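You operate a simulated robot arm through the tools that you are given. There is no shell and no other tool. Be economical: measure what you need, move in short steps, check, and stop when the job is done.

You run a simulated robot arm. Do the job below in one go: nothing can be reset, and whatever is moved stays where it is left.

TASK
Take the blue small cloth from the top of the wood-topped bench and put it on top of the white carton on the top of the wood-topped bench.

The check looks at the end state, three seconds after you hand in, the way a careful person would. Anything else that was tipped, shoved, dropped, spilled or broken makes it a failure. Flat cloth is picked up by pressing the open fingertips on it (5 to 10 N) and closing them slowly along it; thin cloth reads only 2 to 8 mm in the jaws.

THE ROBOT
A 6-joint arm with a two-finger parallel gripper, fixed in place. Base frame: the origin is at the foot of the arm, x ahead of it, y to its left, z up; the work surface is at about z = 0. Lengths are in mm, angles in rad, forces in N, time in s.
With the tool pointing down near the work surface it reaches from about 180 to 460 mm from the base axis. Its first joint turns from -1.222 to 1.222 rad. Payload 1.9 kg.
The tool frame sits at the grasp point between the pads (the TCP): z along the fingers, y along the line on which they close. The tips reach 23 mm beyond it. The gripper opens to 94 mm. The fingers are 38 mm wide and 10 mm thick; the gripper's body (54 by 96 mm) begins 39 mm behind the TCP.
Orientation is that of the tool frame in the base frame, as a unit quaternion [w, x, y, z]. With the fingers straight down and closing along the base's y, the tool's x points along the base's -x, its y along +y and its z along -z.

THE INTERFACE
- The arm moves only by the tool play_rows. Its argument "steps" is text: rows parted by semicolons, each of 5 numbers parted by spaces: the shift along the base's x, y, z in mm, then the turn about the base's z in rad, then the gripper command, from -1 (fully open) to 1 (shut), values between in proportion. In form: tx ty tz twist claw; .... A call has 1 to 12 rows; each row shifts and turns the commanded pose from where the row before left it. Rows are played at 5 a second. More than 50 mm and 0.15 rad between two rows, or a gripper value outside its range, and nothing of the call is played. A pose out of reach is approached as far as the arm can. The call stops where the force on the tool passes 40 N (or 10 N more than at its start, if that is more) or the arm is blocked; 0.2 s more then pass. Each finger travels about 108 mm/s and halts on what it meets, pressing with about 22 N; the grip force reading is that of the motor and also rises with nothing between the fingers. The clock runs only during rows and for 0.2 s after the last one: add rows that do not move to give the fingers time. The reply holds the time, the measured pose of the TCP, the force on the tool along the base axes, the opening and the grip force, in the units named above and with some noise, and new pictures: "show" is both (left out), scene, wrist or none.
- Cameras (640 x 400 px; columns grow to the right, rows downward): "scene" is fixed at [74.2, 329.4, 428.5]; the picture's right is [-0.58, -0.81, 0.00], its down [-0.43, 0.31, -0.85] and it looks along [0.69, -0.50, -0.53] (base axes); focal length 214 px, centre (320, 200). "wrist" rides on the gripper at [87, 16, -74] in the tool frame; the picture's right is [-0.18, 0.98, 0.00], its down [-0.58, -0.11, -0.81] and it looks along [-0.79, -0.15, 0.59] (tool axes); focal length 243 px, centre (320, 200). There is no depth. A picture from a camera that has moved, and an enlarged one, comes with that camera's place and axes in the base frame and with its lens.
- enlarge(camera, box): a new picture of the part [left, top, right, bottom] of that camera's present view, enlarged. No time passes.
- finish_job(): hands the job in; it is judged then, once.

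Work in short steps. Places have to be worked out from the pictures, the camera data and where the tool is seen: move nearer, look again, correct. Check each grasp and each placing, and mend what went wrong. You have 90 turns and 170 pictures in all, those below and enlarged ones among them. Open the gripper and draw the arm clear of the work before you hand the job in, unless the task says otherwise; then end with one line.

The tools are called after "Request:" as name(argument=value, ...) on one line, values as JSON. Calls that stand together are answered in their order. play_rows: Moves the arm, as the interface text tells. Its arguments: {"type":"object","properties":{"steps":{"type":"string"},"show":{"type":"string","enum":["both","scene","wrist","none"]}},"required":["steps"]} The other tools are called the same way: enlarge (camera, box) takes an enlarged picture of a part of a camera's view; finish_job () hands the job in.

At the start:

```text
t: 0.0
position: [295.0, 131.6, 346.1]
orientation: [0.0, 0.001, 1.0, 0.001]
contact_force: [-0.5, -0.2, -0.2]
gripper_width: 94.2
finger_force: 0.1
```

scene: 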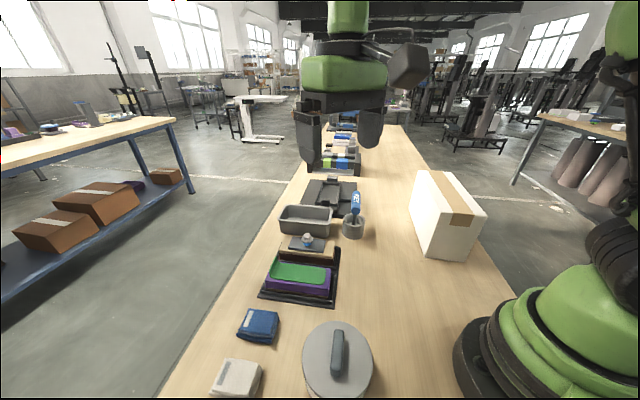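
wrist: 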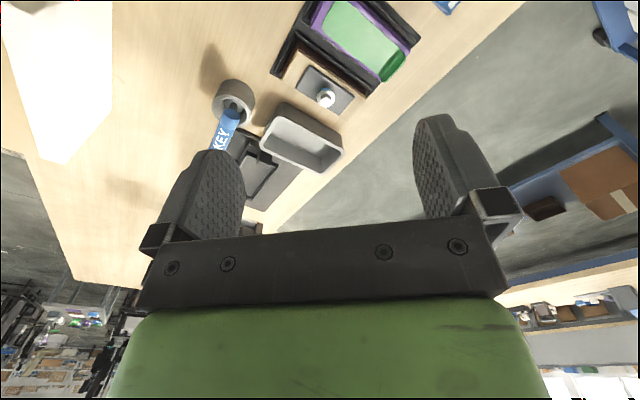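

The blue cloth looks to be near (258,326) in the scene view, roughly base (320, 296), and the white carton is at the right. I enlarge both to measure them.

Request:
enlarge(camera="scene", box=[190, 280, 350, 400])

Request:
enlarge(camera="scene", box=[380, 150, 540, 270])

```text
3.33 times, centred on (270, 340) of scene
camera zoom: at [74.2, 329.4, 428.5], right [-0.58, -0.81, 0.0], down [-0.43, 0.31, -0.85], along [0.69, -0.5, -0.53], focal length 715 px, centre (487, -267)
```

zoom: 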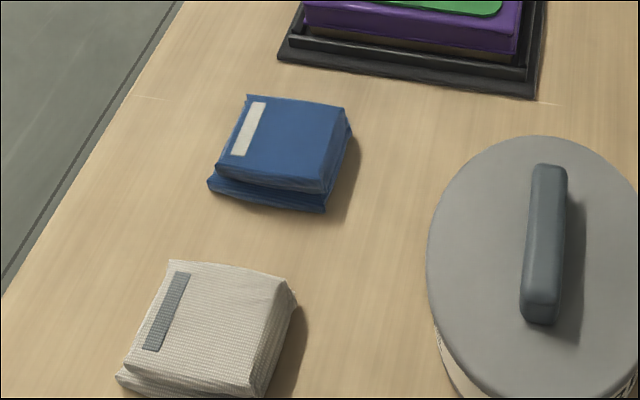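

```text
3.33 times, centred on (460, 210) of scene
camera zoom: at [74.2, 329.4, 428.5], right [-0.58, -0.81, 0.0], down [-0.43, 0.31, -0.85], along [0.69, -0.5, -0.53], focal length 715 px, centre (-147, 167)
```

zoom: 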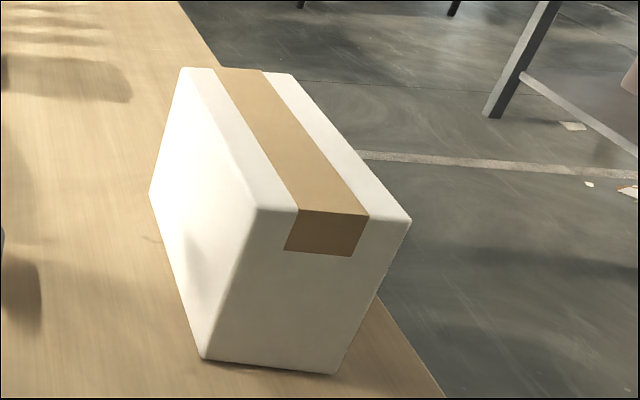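

Estimates: cloth is a folded packet about 70×50 mm, centred near (324, 293), with its short side along (-0.67, 0.74). The carton top is at z≈145, centred near (288, -249). I move above the cloth, turning about +0.735 rad.

Request:
play_rows(steps="6 33 -34 0.147 -1; 6 33 -34 0.147 -1; 6 32 -34 0.147 -0.6; 6 32 -34 0.147 -0.6; 5 31 -34 0.147 -0.6; 0 0 0 0 -0.6; 0 0 0 0 -0.6")

```text
t: 1.6
position: [322.8, 294.0, 174.9]
orientation: [-0.001, -0.359, 0.933, 0.0]
contact_force: [1.0, 0.1, 0.4]
gripper_width: 75.3
finger_force: 0.1
camera wrist: at [247.9, 247.3, 249.2], right [-0.52, 0.85, 0.0], down [0.5, 0.31, 0.81], along [0.69, 0.42, -0.59], focal length 243 px, centre (320, 200)
```

scene: 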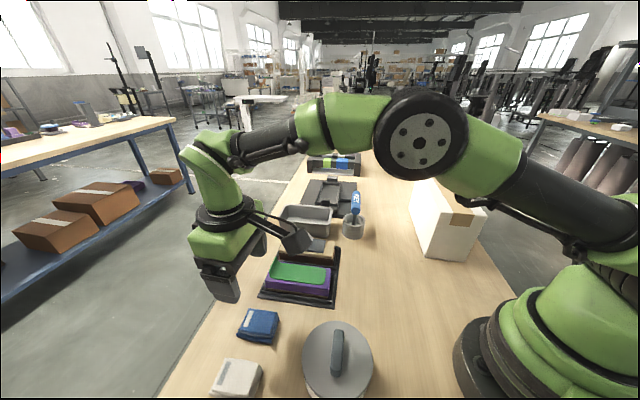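
wrist: 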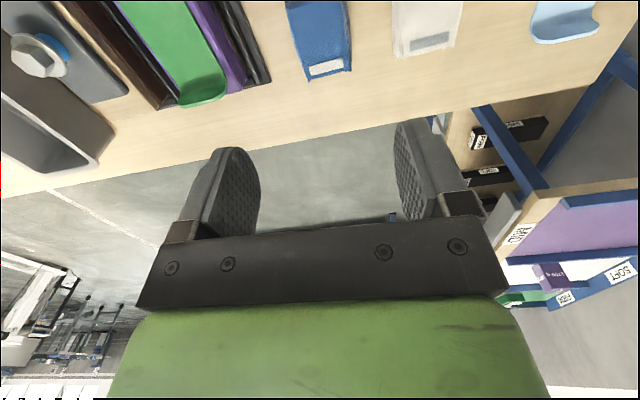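

The wrist view puts the cloth's centre at about (325, 295) with its axis near 45°, so the tool needs a slight extra twist. I lower part way and look again.

Request:
play_rows(steps="1 0 -35 0.02 -0.6; 1 1 -35 0.02 -0.6; 0 0 -30 0.01 -0.6; 0 0 0 0 -0.6")

```text
t: 2.6
position: [325.8, 293.0, 76.2]
orientation: [0.001, -0.382, 0.924, 0.001]
contact_force: [-0.9, -0.4, -0.2]
gripper_width: 75.1
finger_force: 0.1
camera wrist: at [252.3, 244.6, 150.2], right [-0.56, 0.83, 0.0], down [0.49, 0.33, 0.81], along [0.67, 0.45, -0.59], focal length 243 px, centre (320, 200)
```

scene: 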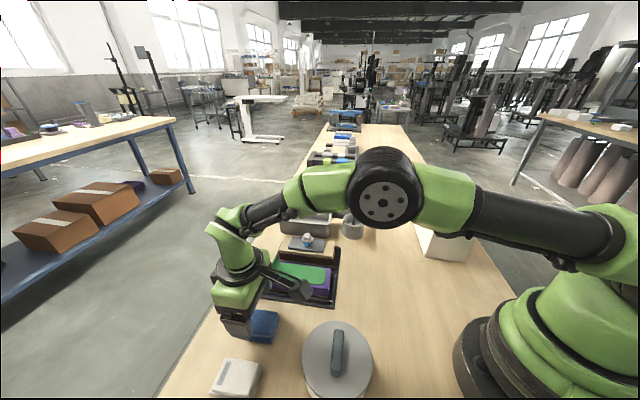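
wrist: 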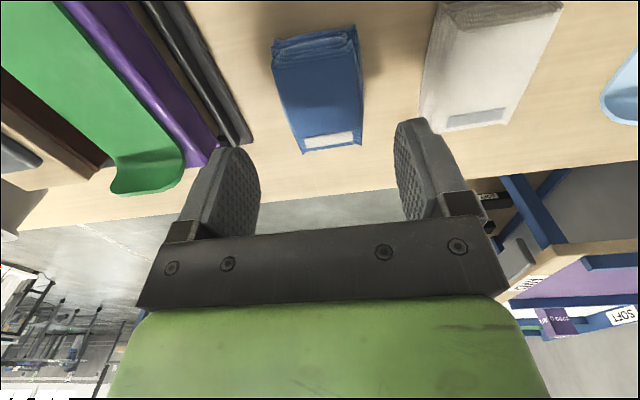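

The cloth is well centred between the fingers; its centre is about (325, 296) and the angle is right. I go down so the tips stop just above the bench at either side of it.

Request:
play_rows(steps="-1 3 -18 0 -0.6; 0 0 -18 0 -0.6; 0 0 -11 0 -0.6; 0 0 0 0 -0.6")

```text
t: 3.6
position: [323.7, 295.5, 29.2]
orientation: [0.0, -0.382, 0.924, 0.0]
contact_force: [0.0, 0.3, -0.5]
gripper_width: 75.0
finger_force: 0.0
camera wrist: at [251.0, 247.5, 103.1], right [-0.56, 0.83, 0.0], down [0.49, 0.33, 0.81], along [0.67, 0.45, -0.59], focal length 243 px, centre (320, 200)
```

scene: 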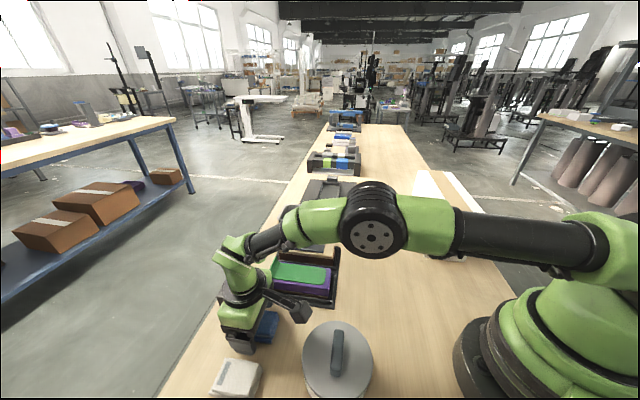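
wrist: 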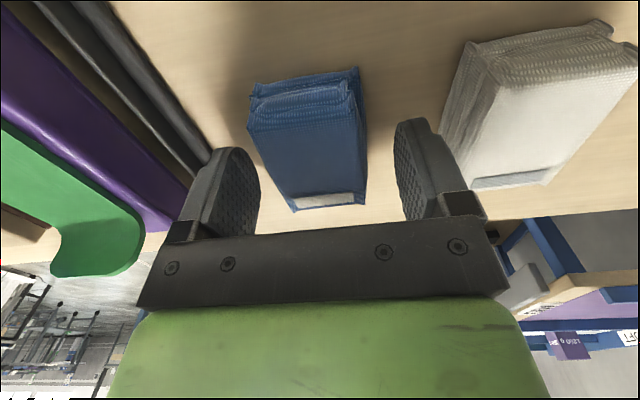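

The tips are about 6 mm above the bench either side of the cloth with no contact. I lower 2 mm and close slowly.

Request:
play_rows(steps="0 0 -2 0 -0.5; 0 0 0 0 -0.35; 0 0 0 0 -0.2; 0 0 0 0 -0.05; 0 0 0 0 0.1; 0 0 0 0 0.25; 0 0 0 0 0.4; 0 0 0 0 0.4")

```text
t: 5.4
position: [324.9, 296.3, 27.5]
orientation: [0.0, -0.382, 0.924, 0.0]
contact_force: [0.1, -0.2, 0.3]
gripper_width: 49.3
finger_force: 22.2
camera wrist: at [250.9, 247.8, 101.6], right [-0.56, 0.83, 0.0], down [0.49, 0.33, 0.81], along [0.67, 0.45, -0.59], focal length 243 px, centre (320, 200)
```

scene: 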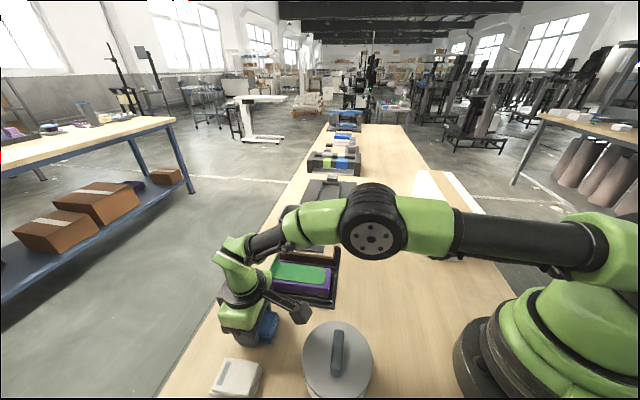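
wrist: 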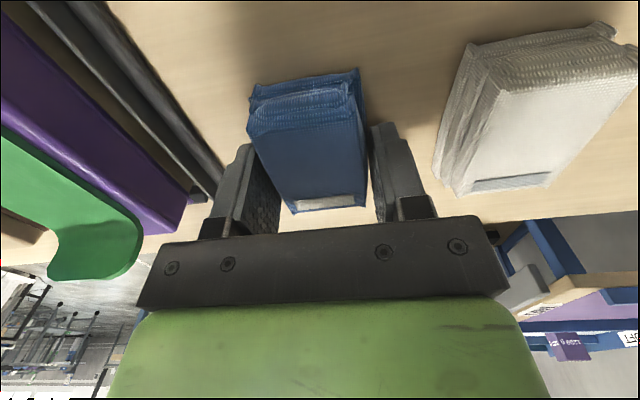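

The jaws stopped at 49 mm with 22 N, gripping the packet by its sides. I lift straight up and check.

Request:
play_rows(steps="0 0 10 0 0.4; 0 0 25 0 0.4; 0 0 35 0 0.4; 0 0 35 0 0.4; 0 0 0 0 0.4")

```text
t: 6.6
position: [322.8, 293.8, 133.6]
orientation: [0.0, -0.382, 0.924, -0.001]
contact_force: [0.0, -0.5, -0.9]
gripper_width: 49.3
finger_force: 22.1
camera wrist: at [250.2, 247.0, 207.3], right [-0.56, 0.83, 0.0], down [0.49, 0.33, 0.81], along [0.67, 0.45, -0.59], focal length 243 px, centre (320, 200)
```

scene: 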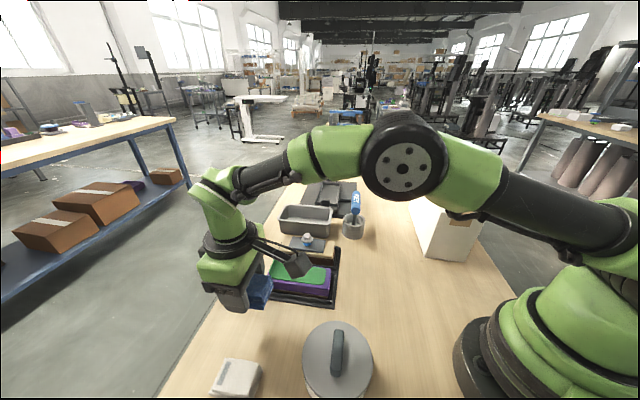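
wrist: 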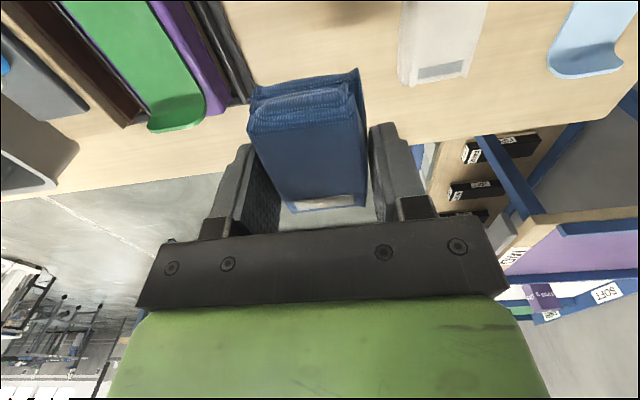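

The cloth is held securely at 49 mm. I raise it to z≈255 and then travel across to above the carton, turning with the arm.

Request:
play_rows(steps="0 0 40 0 0.4; 0 0 40 0 0.4; 0 0 42 0 0.4; -3 -45 0 -0.13 0.4; -3 -45 0 -0.13 0.4; -3 -45 0 -0.13 0.4; -3 -45 0 -0.13 0.4; -3 -45 0 -0.13 0.4; -3 -45 0 -0.13 0.4; 0 0 0 0 0.4", show="scene")

Request:
play_rows(steps="-3 -45 0 -0.13 0.4; -3 -45 0 -0.13 0.4; -3 -45 0 -0.13 0.4; -3 -45 0 -0.13 0.4; -3 -45 0 -0.13 0.4; -3 -45 0 -0.13 0.4; 0 -3 0 -0.01 0.4; 0 0 0 0 0.4; 0 0 0 0 0.4")

```text
t: 8.8
position: [304.4, 25.3, 255.5]
orientation: [0.0, 0.0, 1.0, 0.0]
contact_force: [0.3, 0.0, -0.3]
gripper_width: 49.4
finger_force: 21.6
```

scene: 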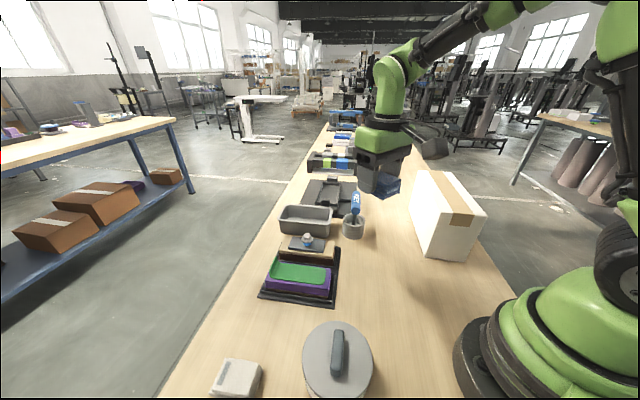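

```text
t: 10.8
position: [288.9, -247.3, 254.3]
orientation: [0.0, 0.384, 0.923, 0.0]
contact_force: [0.3, 1.0, 0.1]
gripper_width: 49.6
finger_force: 22.4
camera wrist: at [238.2, -172.7, 328.1], right [0.83, 0.56, 0.0], down [0.33, -0.49, 0.81], along [0.45, -0.67, -0.59], focal length 243 px, centre (320, 200)
```

scene: 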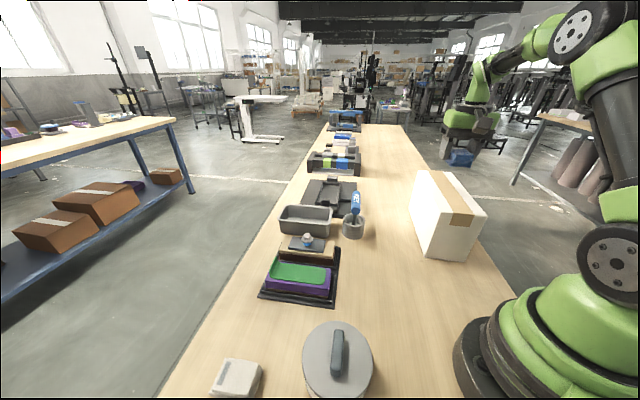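
wrist: 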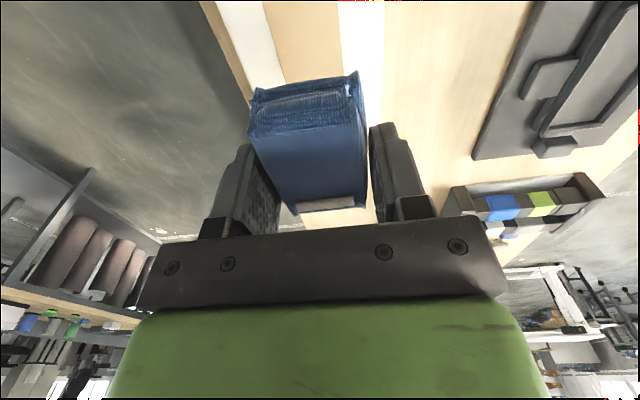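

In the wrist view the cloth sits centred over the carton's tape line, and the earlier estimate of the top (z≈145) holds up. The cloth's underside is about 27 mm below the TCP, so contact should come near z≈172; I lower to about 185 first.

Request:
play_rows(steps="0 0 -25 0 0.4; 0 -1 -25 0 0.4; 0 -1 -18 0 0.4; 0 0 0 0 0.4; 0 0 0 0 0.4")

Request:
enlarge(camera="scene", box=[390, 110, 550, 210])

```text
t: 12.0
position: [287.3, -249.4, 186.2]
orientation: [0.0, 0.384, 0.924, 0.0]
contact_force: [-0.5, 0.9, -0.3]
gripper_width: 49.3
finger_force: 22.4
camera wrist: at [237.6, -174.1, 259.9], right [0.83, 0.56, 0.0], down [0.33, -0.49, 0.81], along [0.45, -0.67, -0.59], focal length 243 px, centre (320, 200)
```

scene: 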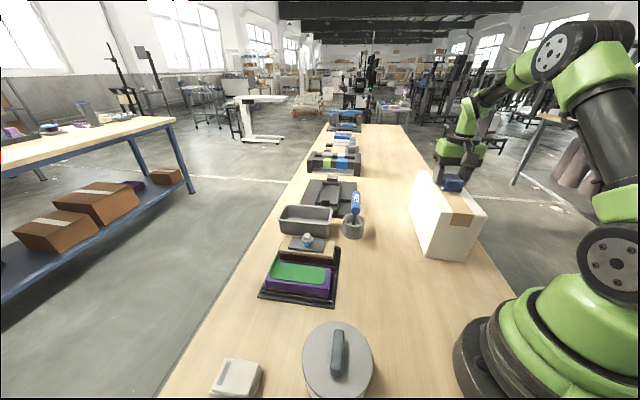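
wrist: 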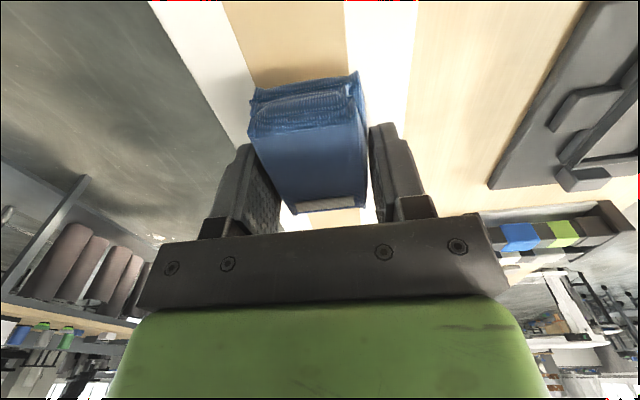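

```text
4.00 times, centred on (470, 160) of scene
camera zoom: at [74.2, 329.4, 428.5], right [-0.58, -0.81, 0.0], down [-0.43, 0.31, -0.85], along [0.69, -0.5, -0.53], focal length 858 px, centre (-280, 360)
```

zoom: 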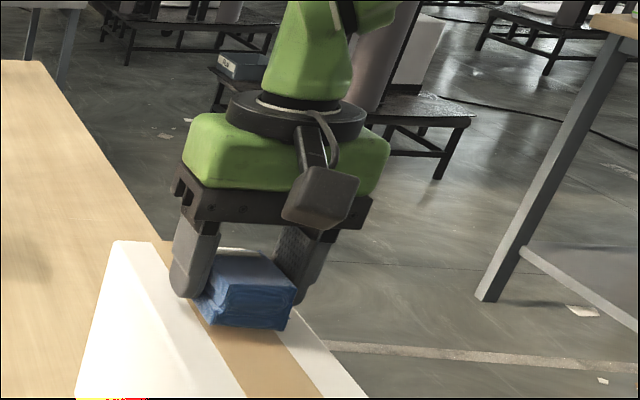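

The cloth is aligned over the carton. I lower in small steps and watch the vertical force for contact.

Request:
play_rows(steps="0 0 -4 0 0.4; 0 0 -4 0 0.4; 0 0 -3 0 0.4; 0 0 0 0 0.4", show="none")

```text
t: 13.0
position: [288.3, -249.5, 177.1]
orientation: [0.002, 0.383, 0.924, 0.0]
contact_force: [-5.5, 4.0, 25.5]
gripper_width: 49.3
finger_force: 22.0
```

It touched the carton at z≈177 with about 25 N. I ease back up a little and look.

Request:
play_rows(steps="0 0 2 0 0.4; 0 0 0 0 0.4")

Request:
enlarge(camera="scene", box=[390, 130, 550, 270])

```text
t: 13.6
position: [287.6, -248.4, 176.5]
orientation: [-0.001, 0.383, 0.924, 0.0]
contact_force: [0.9, -1.8, 1.5]
gripper_width: 49.4
finger_force: 21.7
camera wrist: at [238.0, -175.0, 250.9], right [0.83, 0.56, 0.0], down [0.33, -0.49, 0.81], along [0.45, -0.67, -0.59], focal length 243 px, centre (320, 200)
```

scene: 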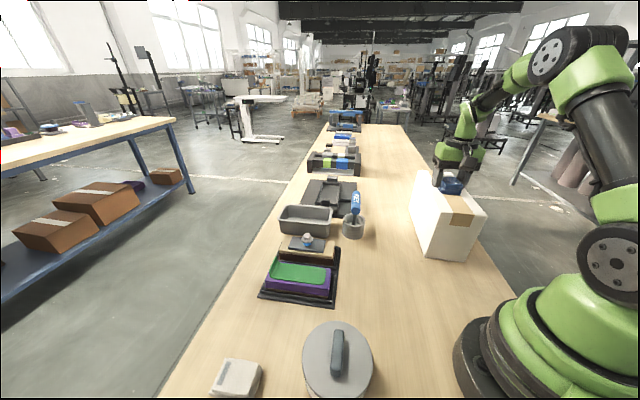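
wrist: 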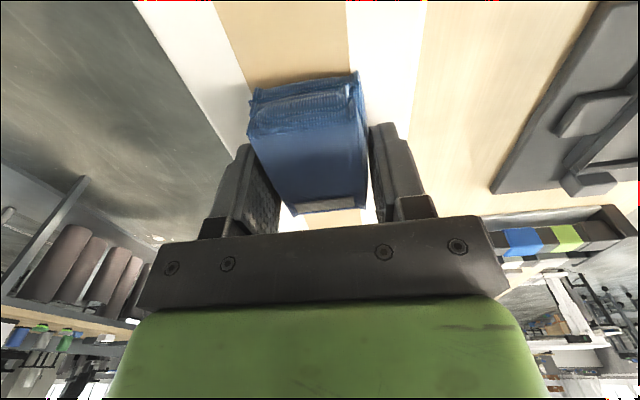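

```text
2.86 times, centred on (470, 200) of scene
camera zoom: at [74.2, 329.4, 428.5], right [-0.58, -0.81, 0.0], down [-0.43, 0.31, -0.85], along [0.69, -0.5, -0.53], focal length 613 px, centre (-109, 200)
```

zoom: 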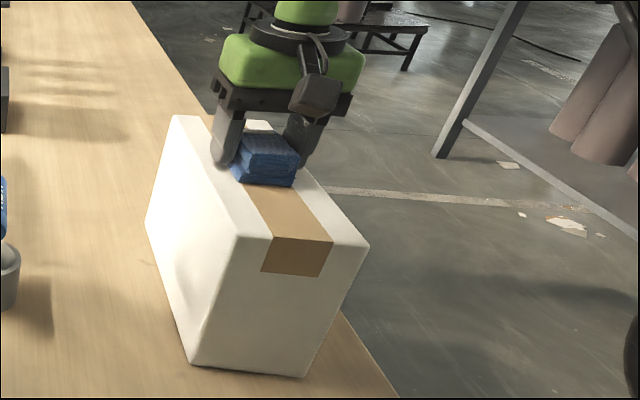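

The cloth rests on the carton top (near-zero force) and the carton has not moved. I open moderately, then rise straight up.

Request:
play_rows(steps="0 0 0 0 0.0; 0 0 0 0 -0.15; 0 0 0 0 -0.3; 0 0 0 0 -0.45; 0 0 0 0 -0.45; 0 0 20 0 -0.45; 0 0 40 0 -0.45; 0 0 40 0 -0.45; 0 0 0 0 -0.45")

Request:
enlarge(camera="scene", box=[390, 130, 550, 270])

```text
t: 15.6
position: [286.8, -248.5, 277.5]
orientation: [0.0, 0.383, 0.924, 0.0]
contact_force: [0.3, -0.8, 0.0]
gripper_width: 68.4
finger_force: 0.1
camera wrist: at [237.8, -175.5, 351.4], right [0.83, 0.56, 0.0], down [0.33, -0.49, 0.81], along [0.45, -0.67, -0.59], focal length 243 px, centre (320, 200)
```

scene: 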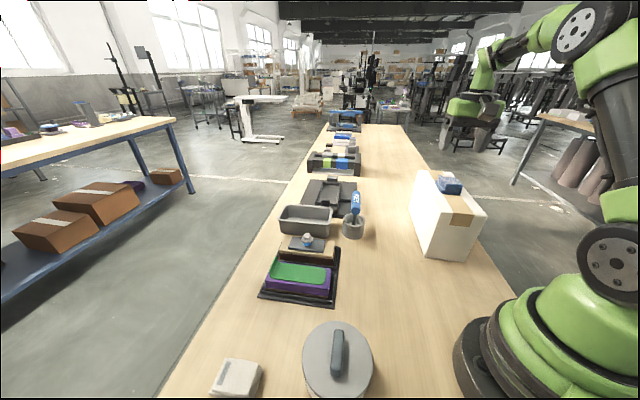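
wrist: 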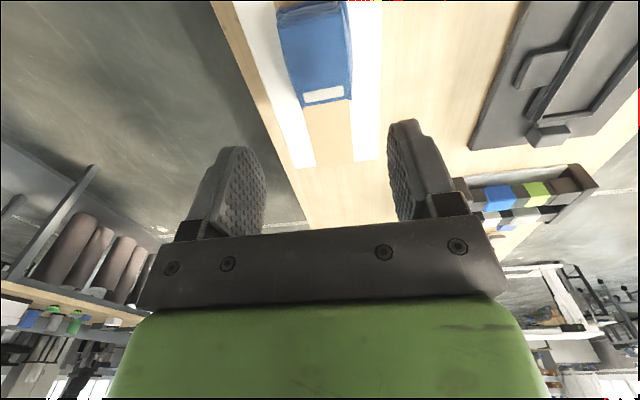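

```text
2.86 times, centred on (470, 200) of scene
camera zoom: at [74.2, 329.5, 428.5], right [-0.58, -0.81, 0.0], down [-0.43, 0.31, -0.85], along [0.69, -0.5, -0.53], focal length 613 px, centre (-109, 200)
```

zoom: 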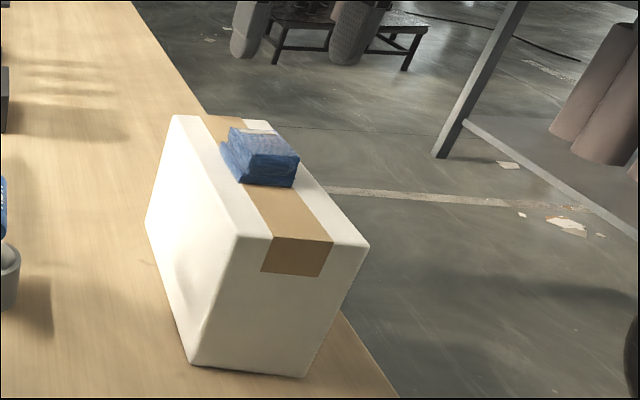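

The cloth lies flat in the middle of the carton top and nothing else has moved. I open fully, draw the arm clear, and then hand in.

Request:
play_rows(steps="0 30 25 0.1 -1; 0 40 20 0.14 -1; 0 45 0 0.14 -1; 0 45 0 0.14 -1; 0 45 0 0.14 -1; 0 0 0 0 -1", show="scene")

```text
t: 17.0
position: [288.6, -43.1, 324.1]
orientation: [0.0, 0.063, 0.998, -0.001]
contact_force: [-0.2, 0.0, -0.5]
gripper_width: 93.9
finger_force: 0.0
```

scene: 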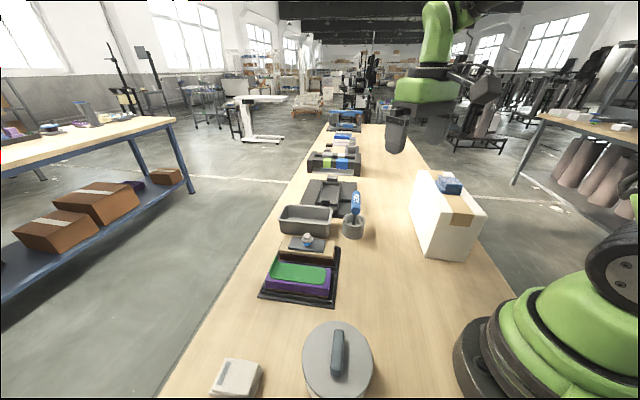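

The arm is clear, the gripper is open and the cloth is still on the carton, so I hand in.

Request:
finish_job()

```text
The job is handed in.
```

The blue cloth is lying flat on top of the white carton, nothing else appears to have moved, and the arm is clear with its gripper open.
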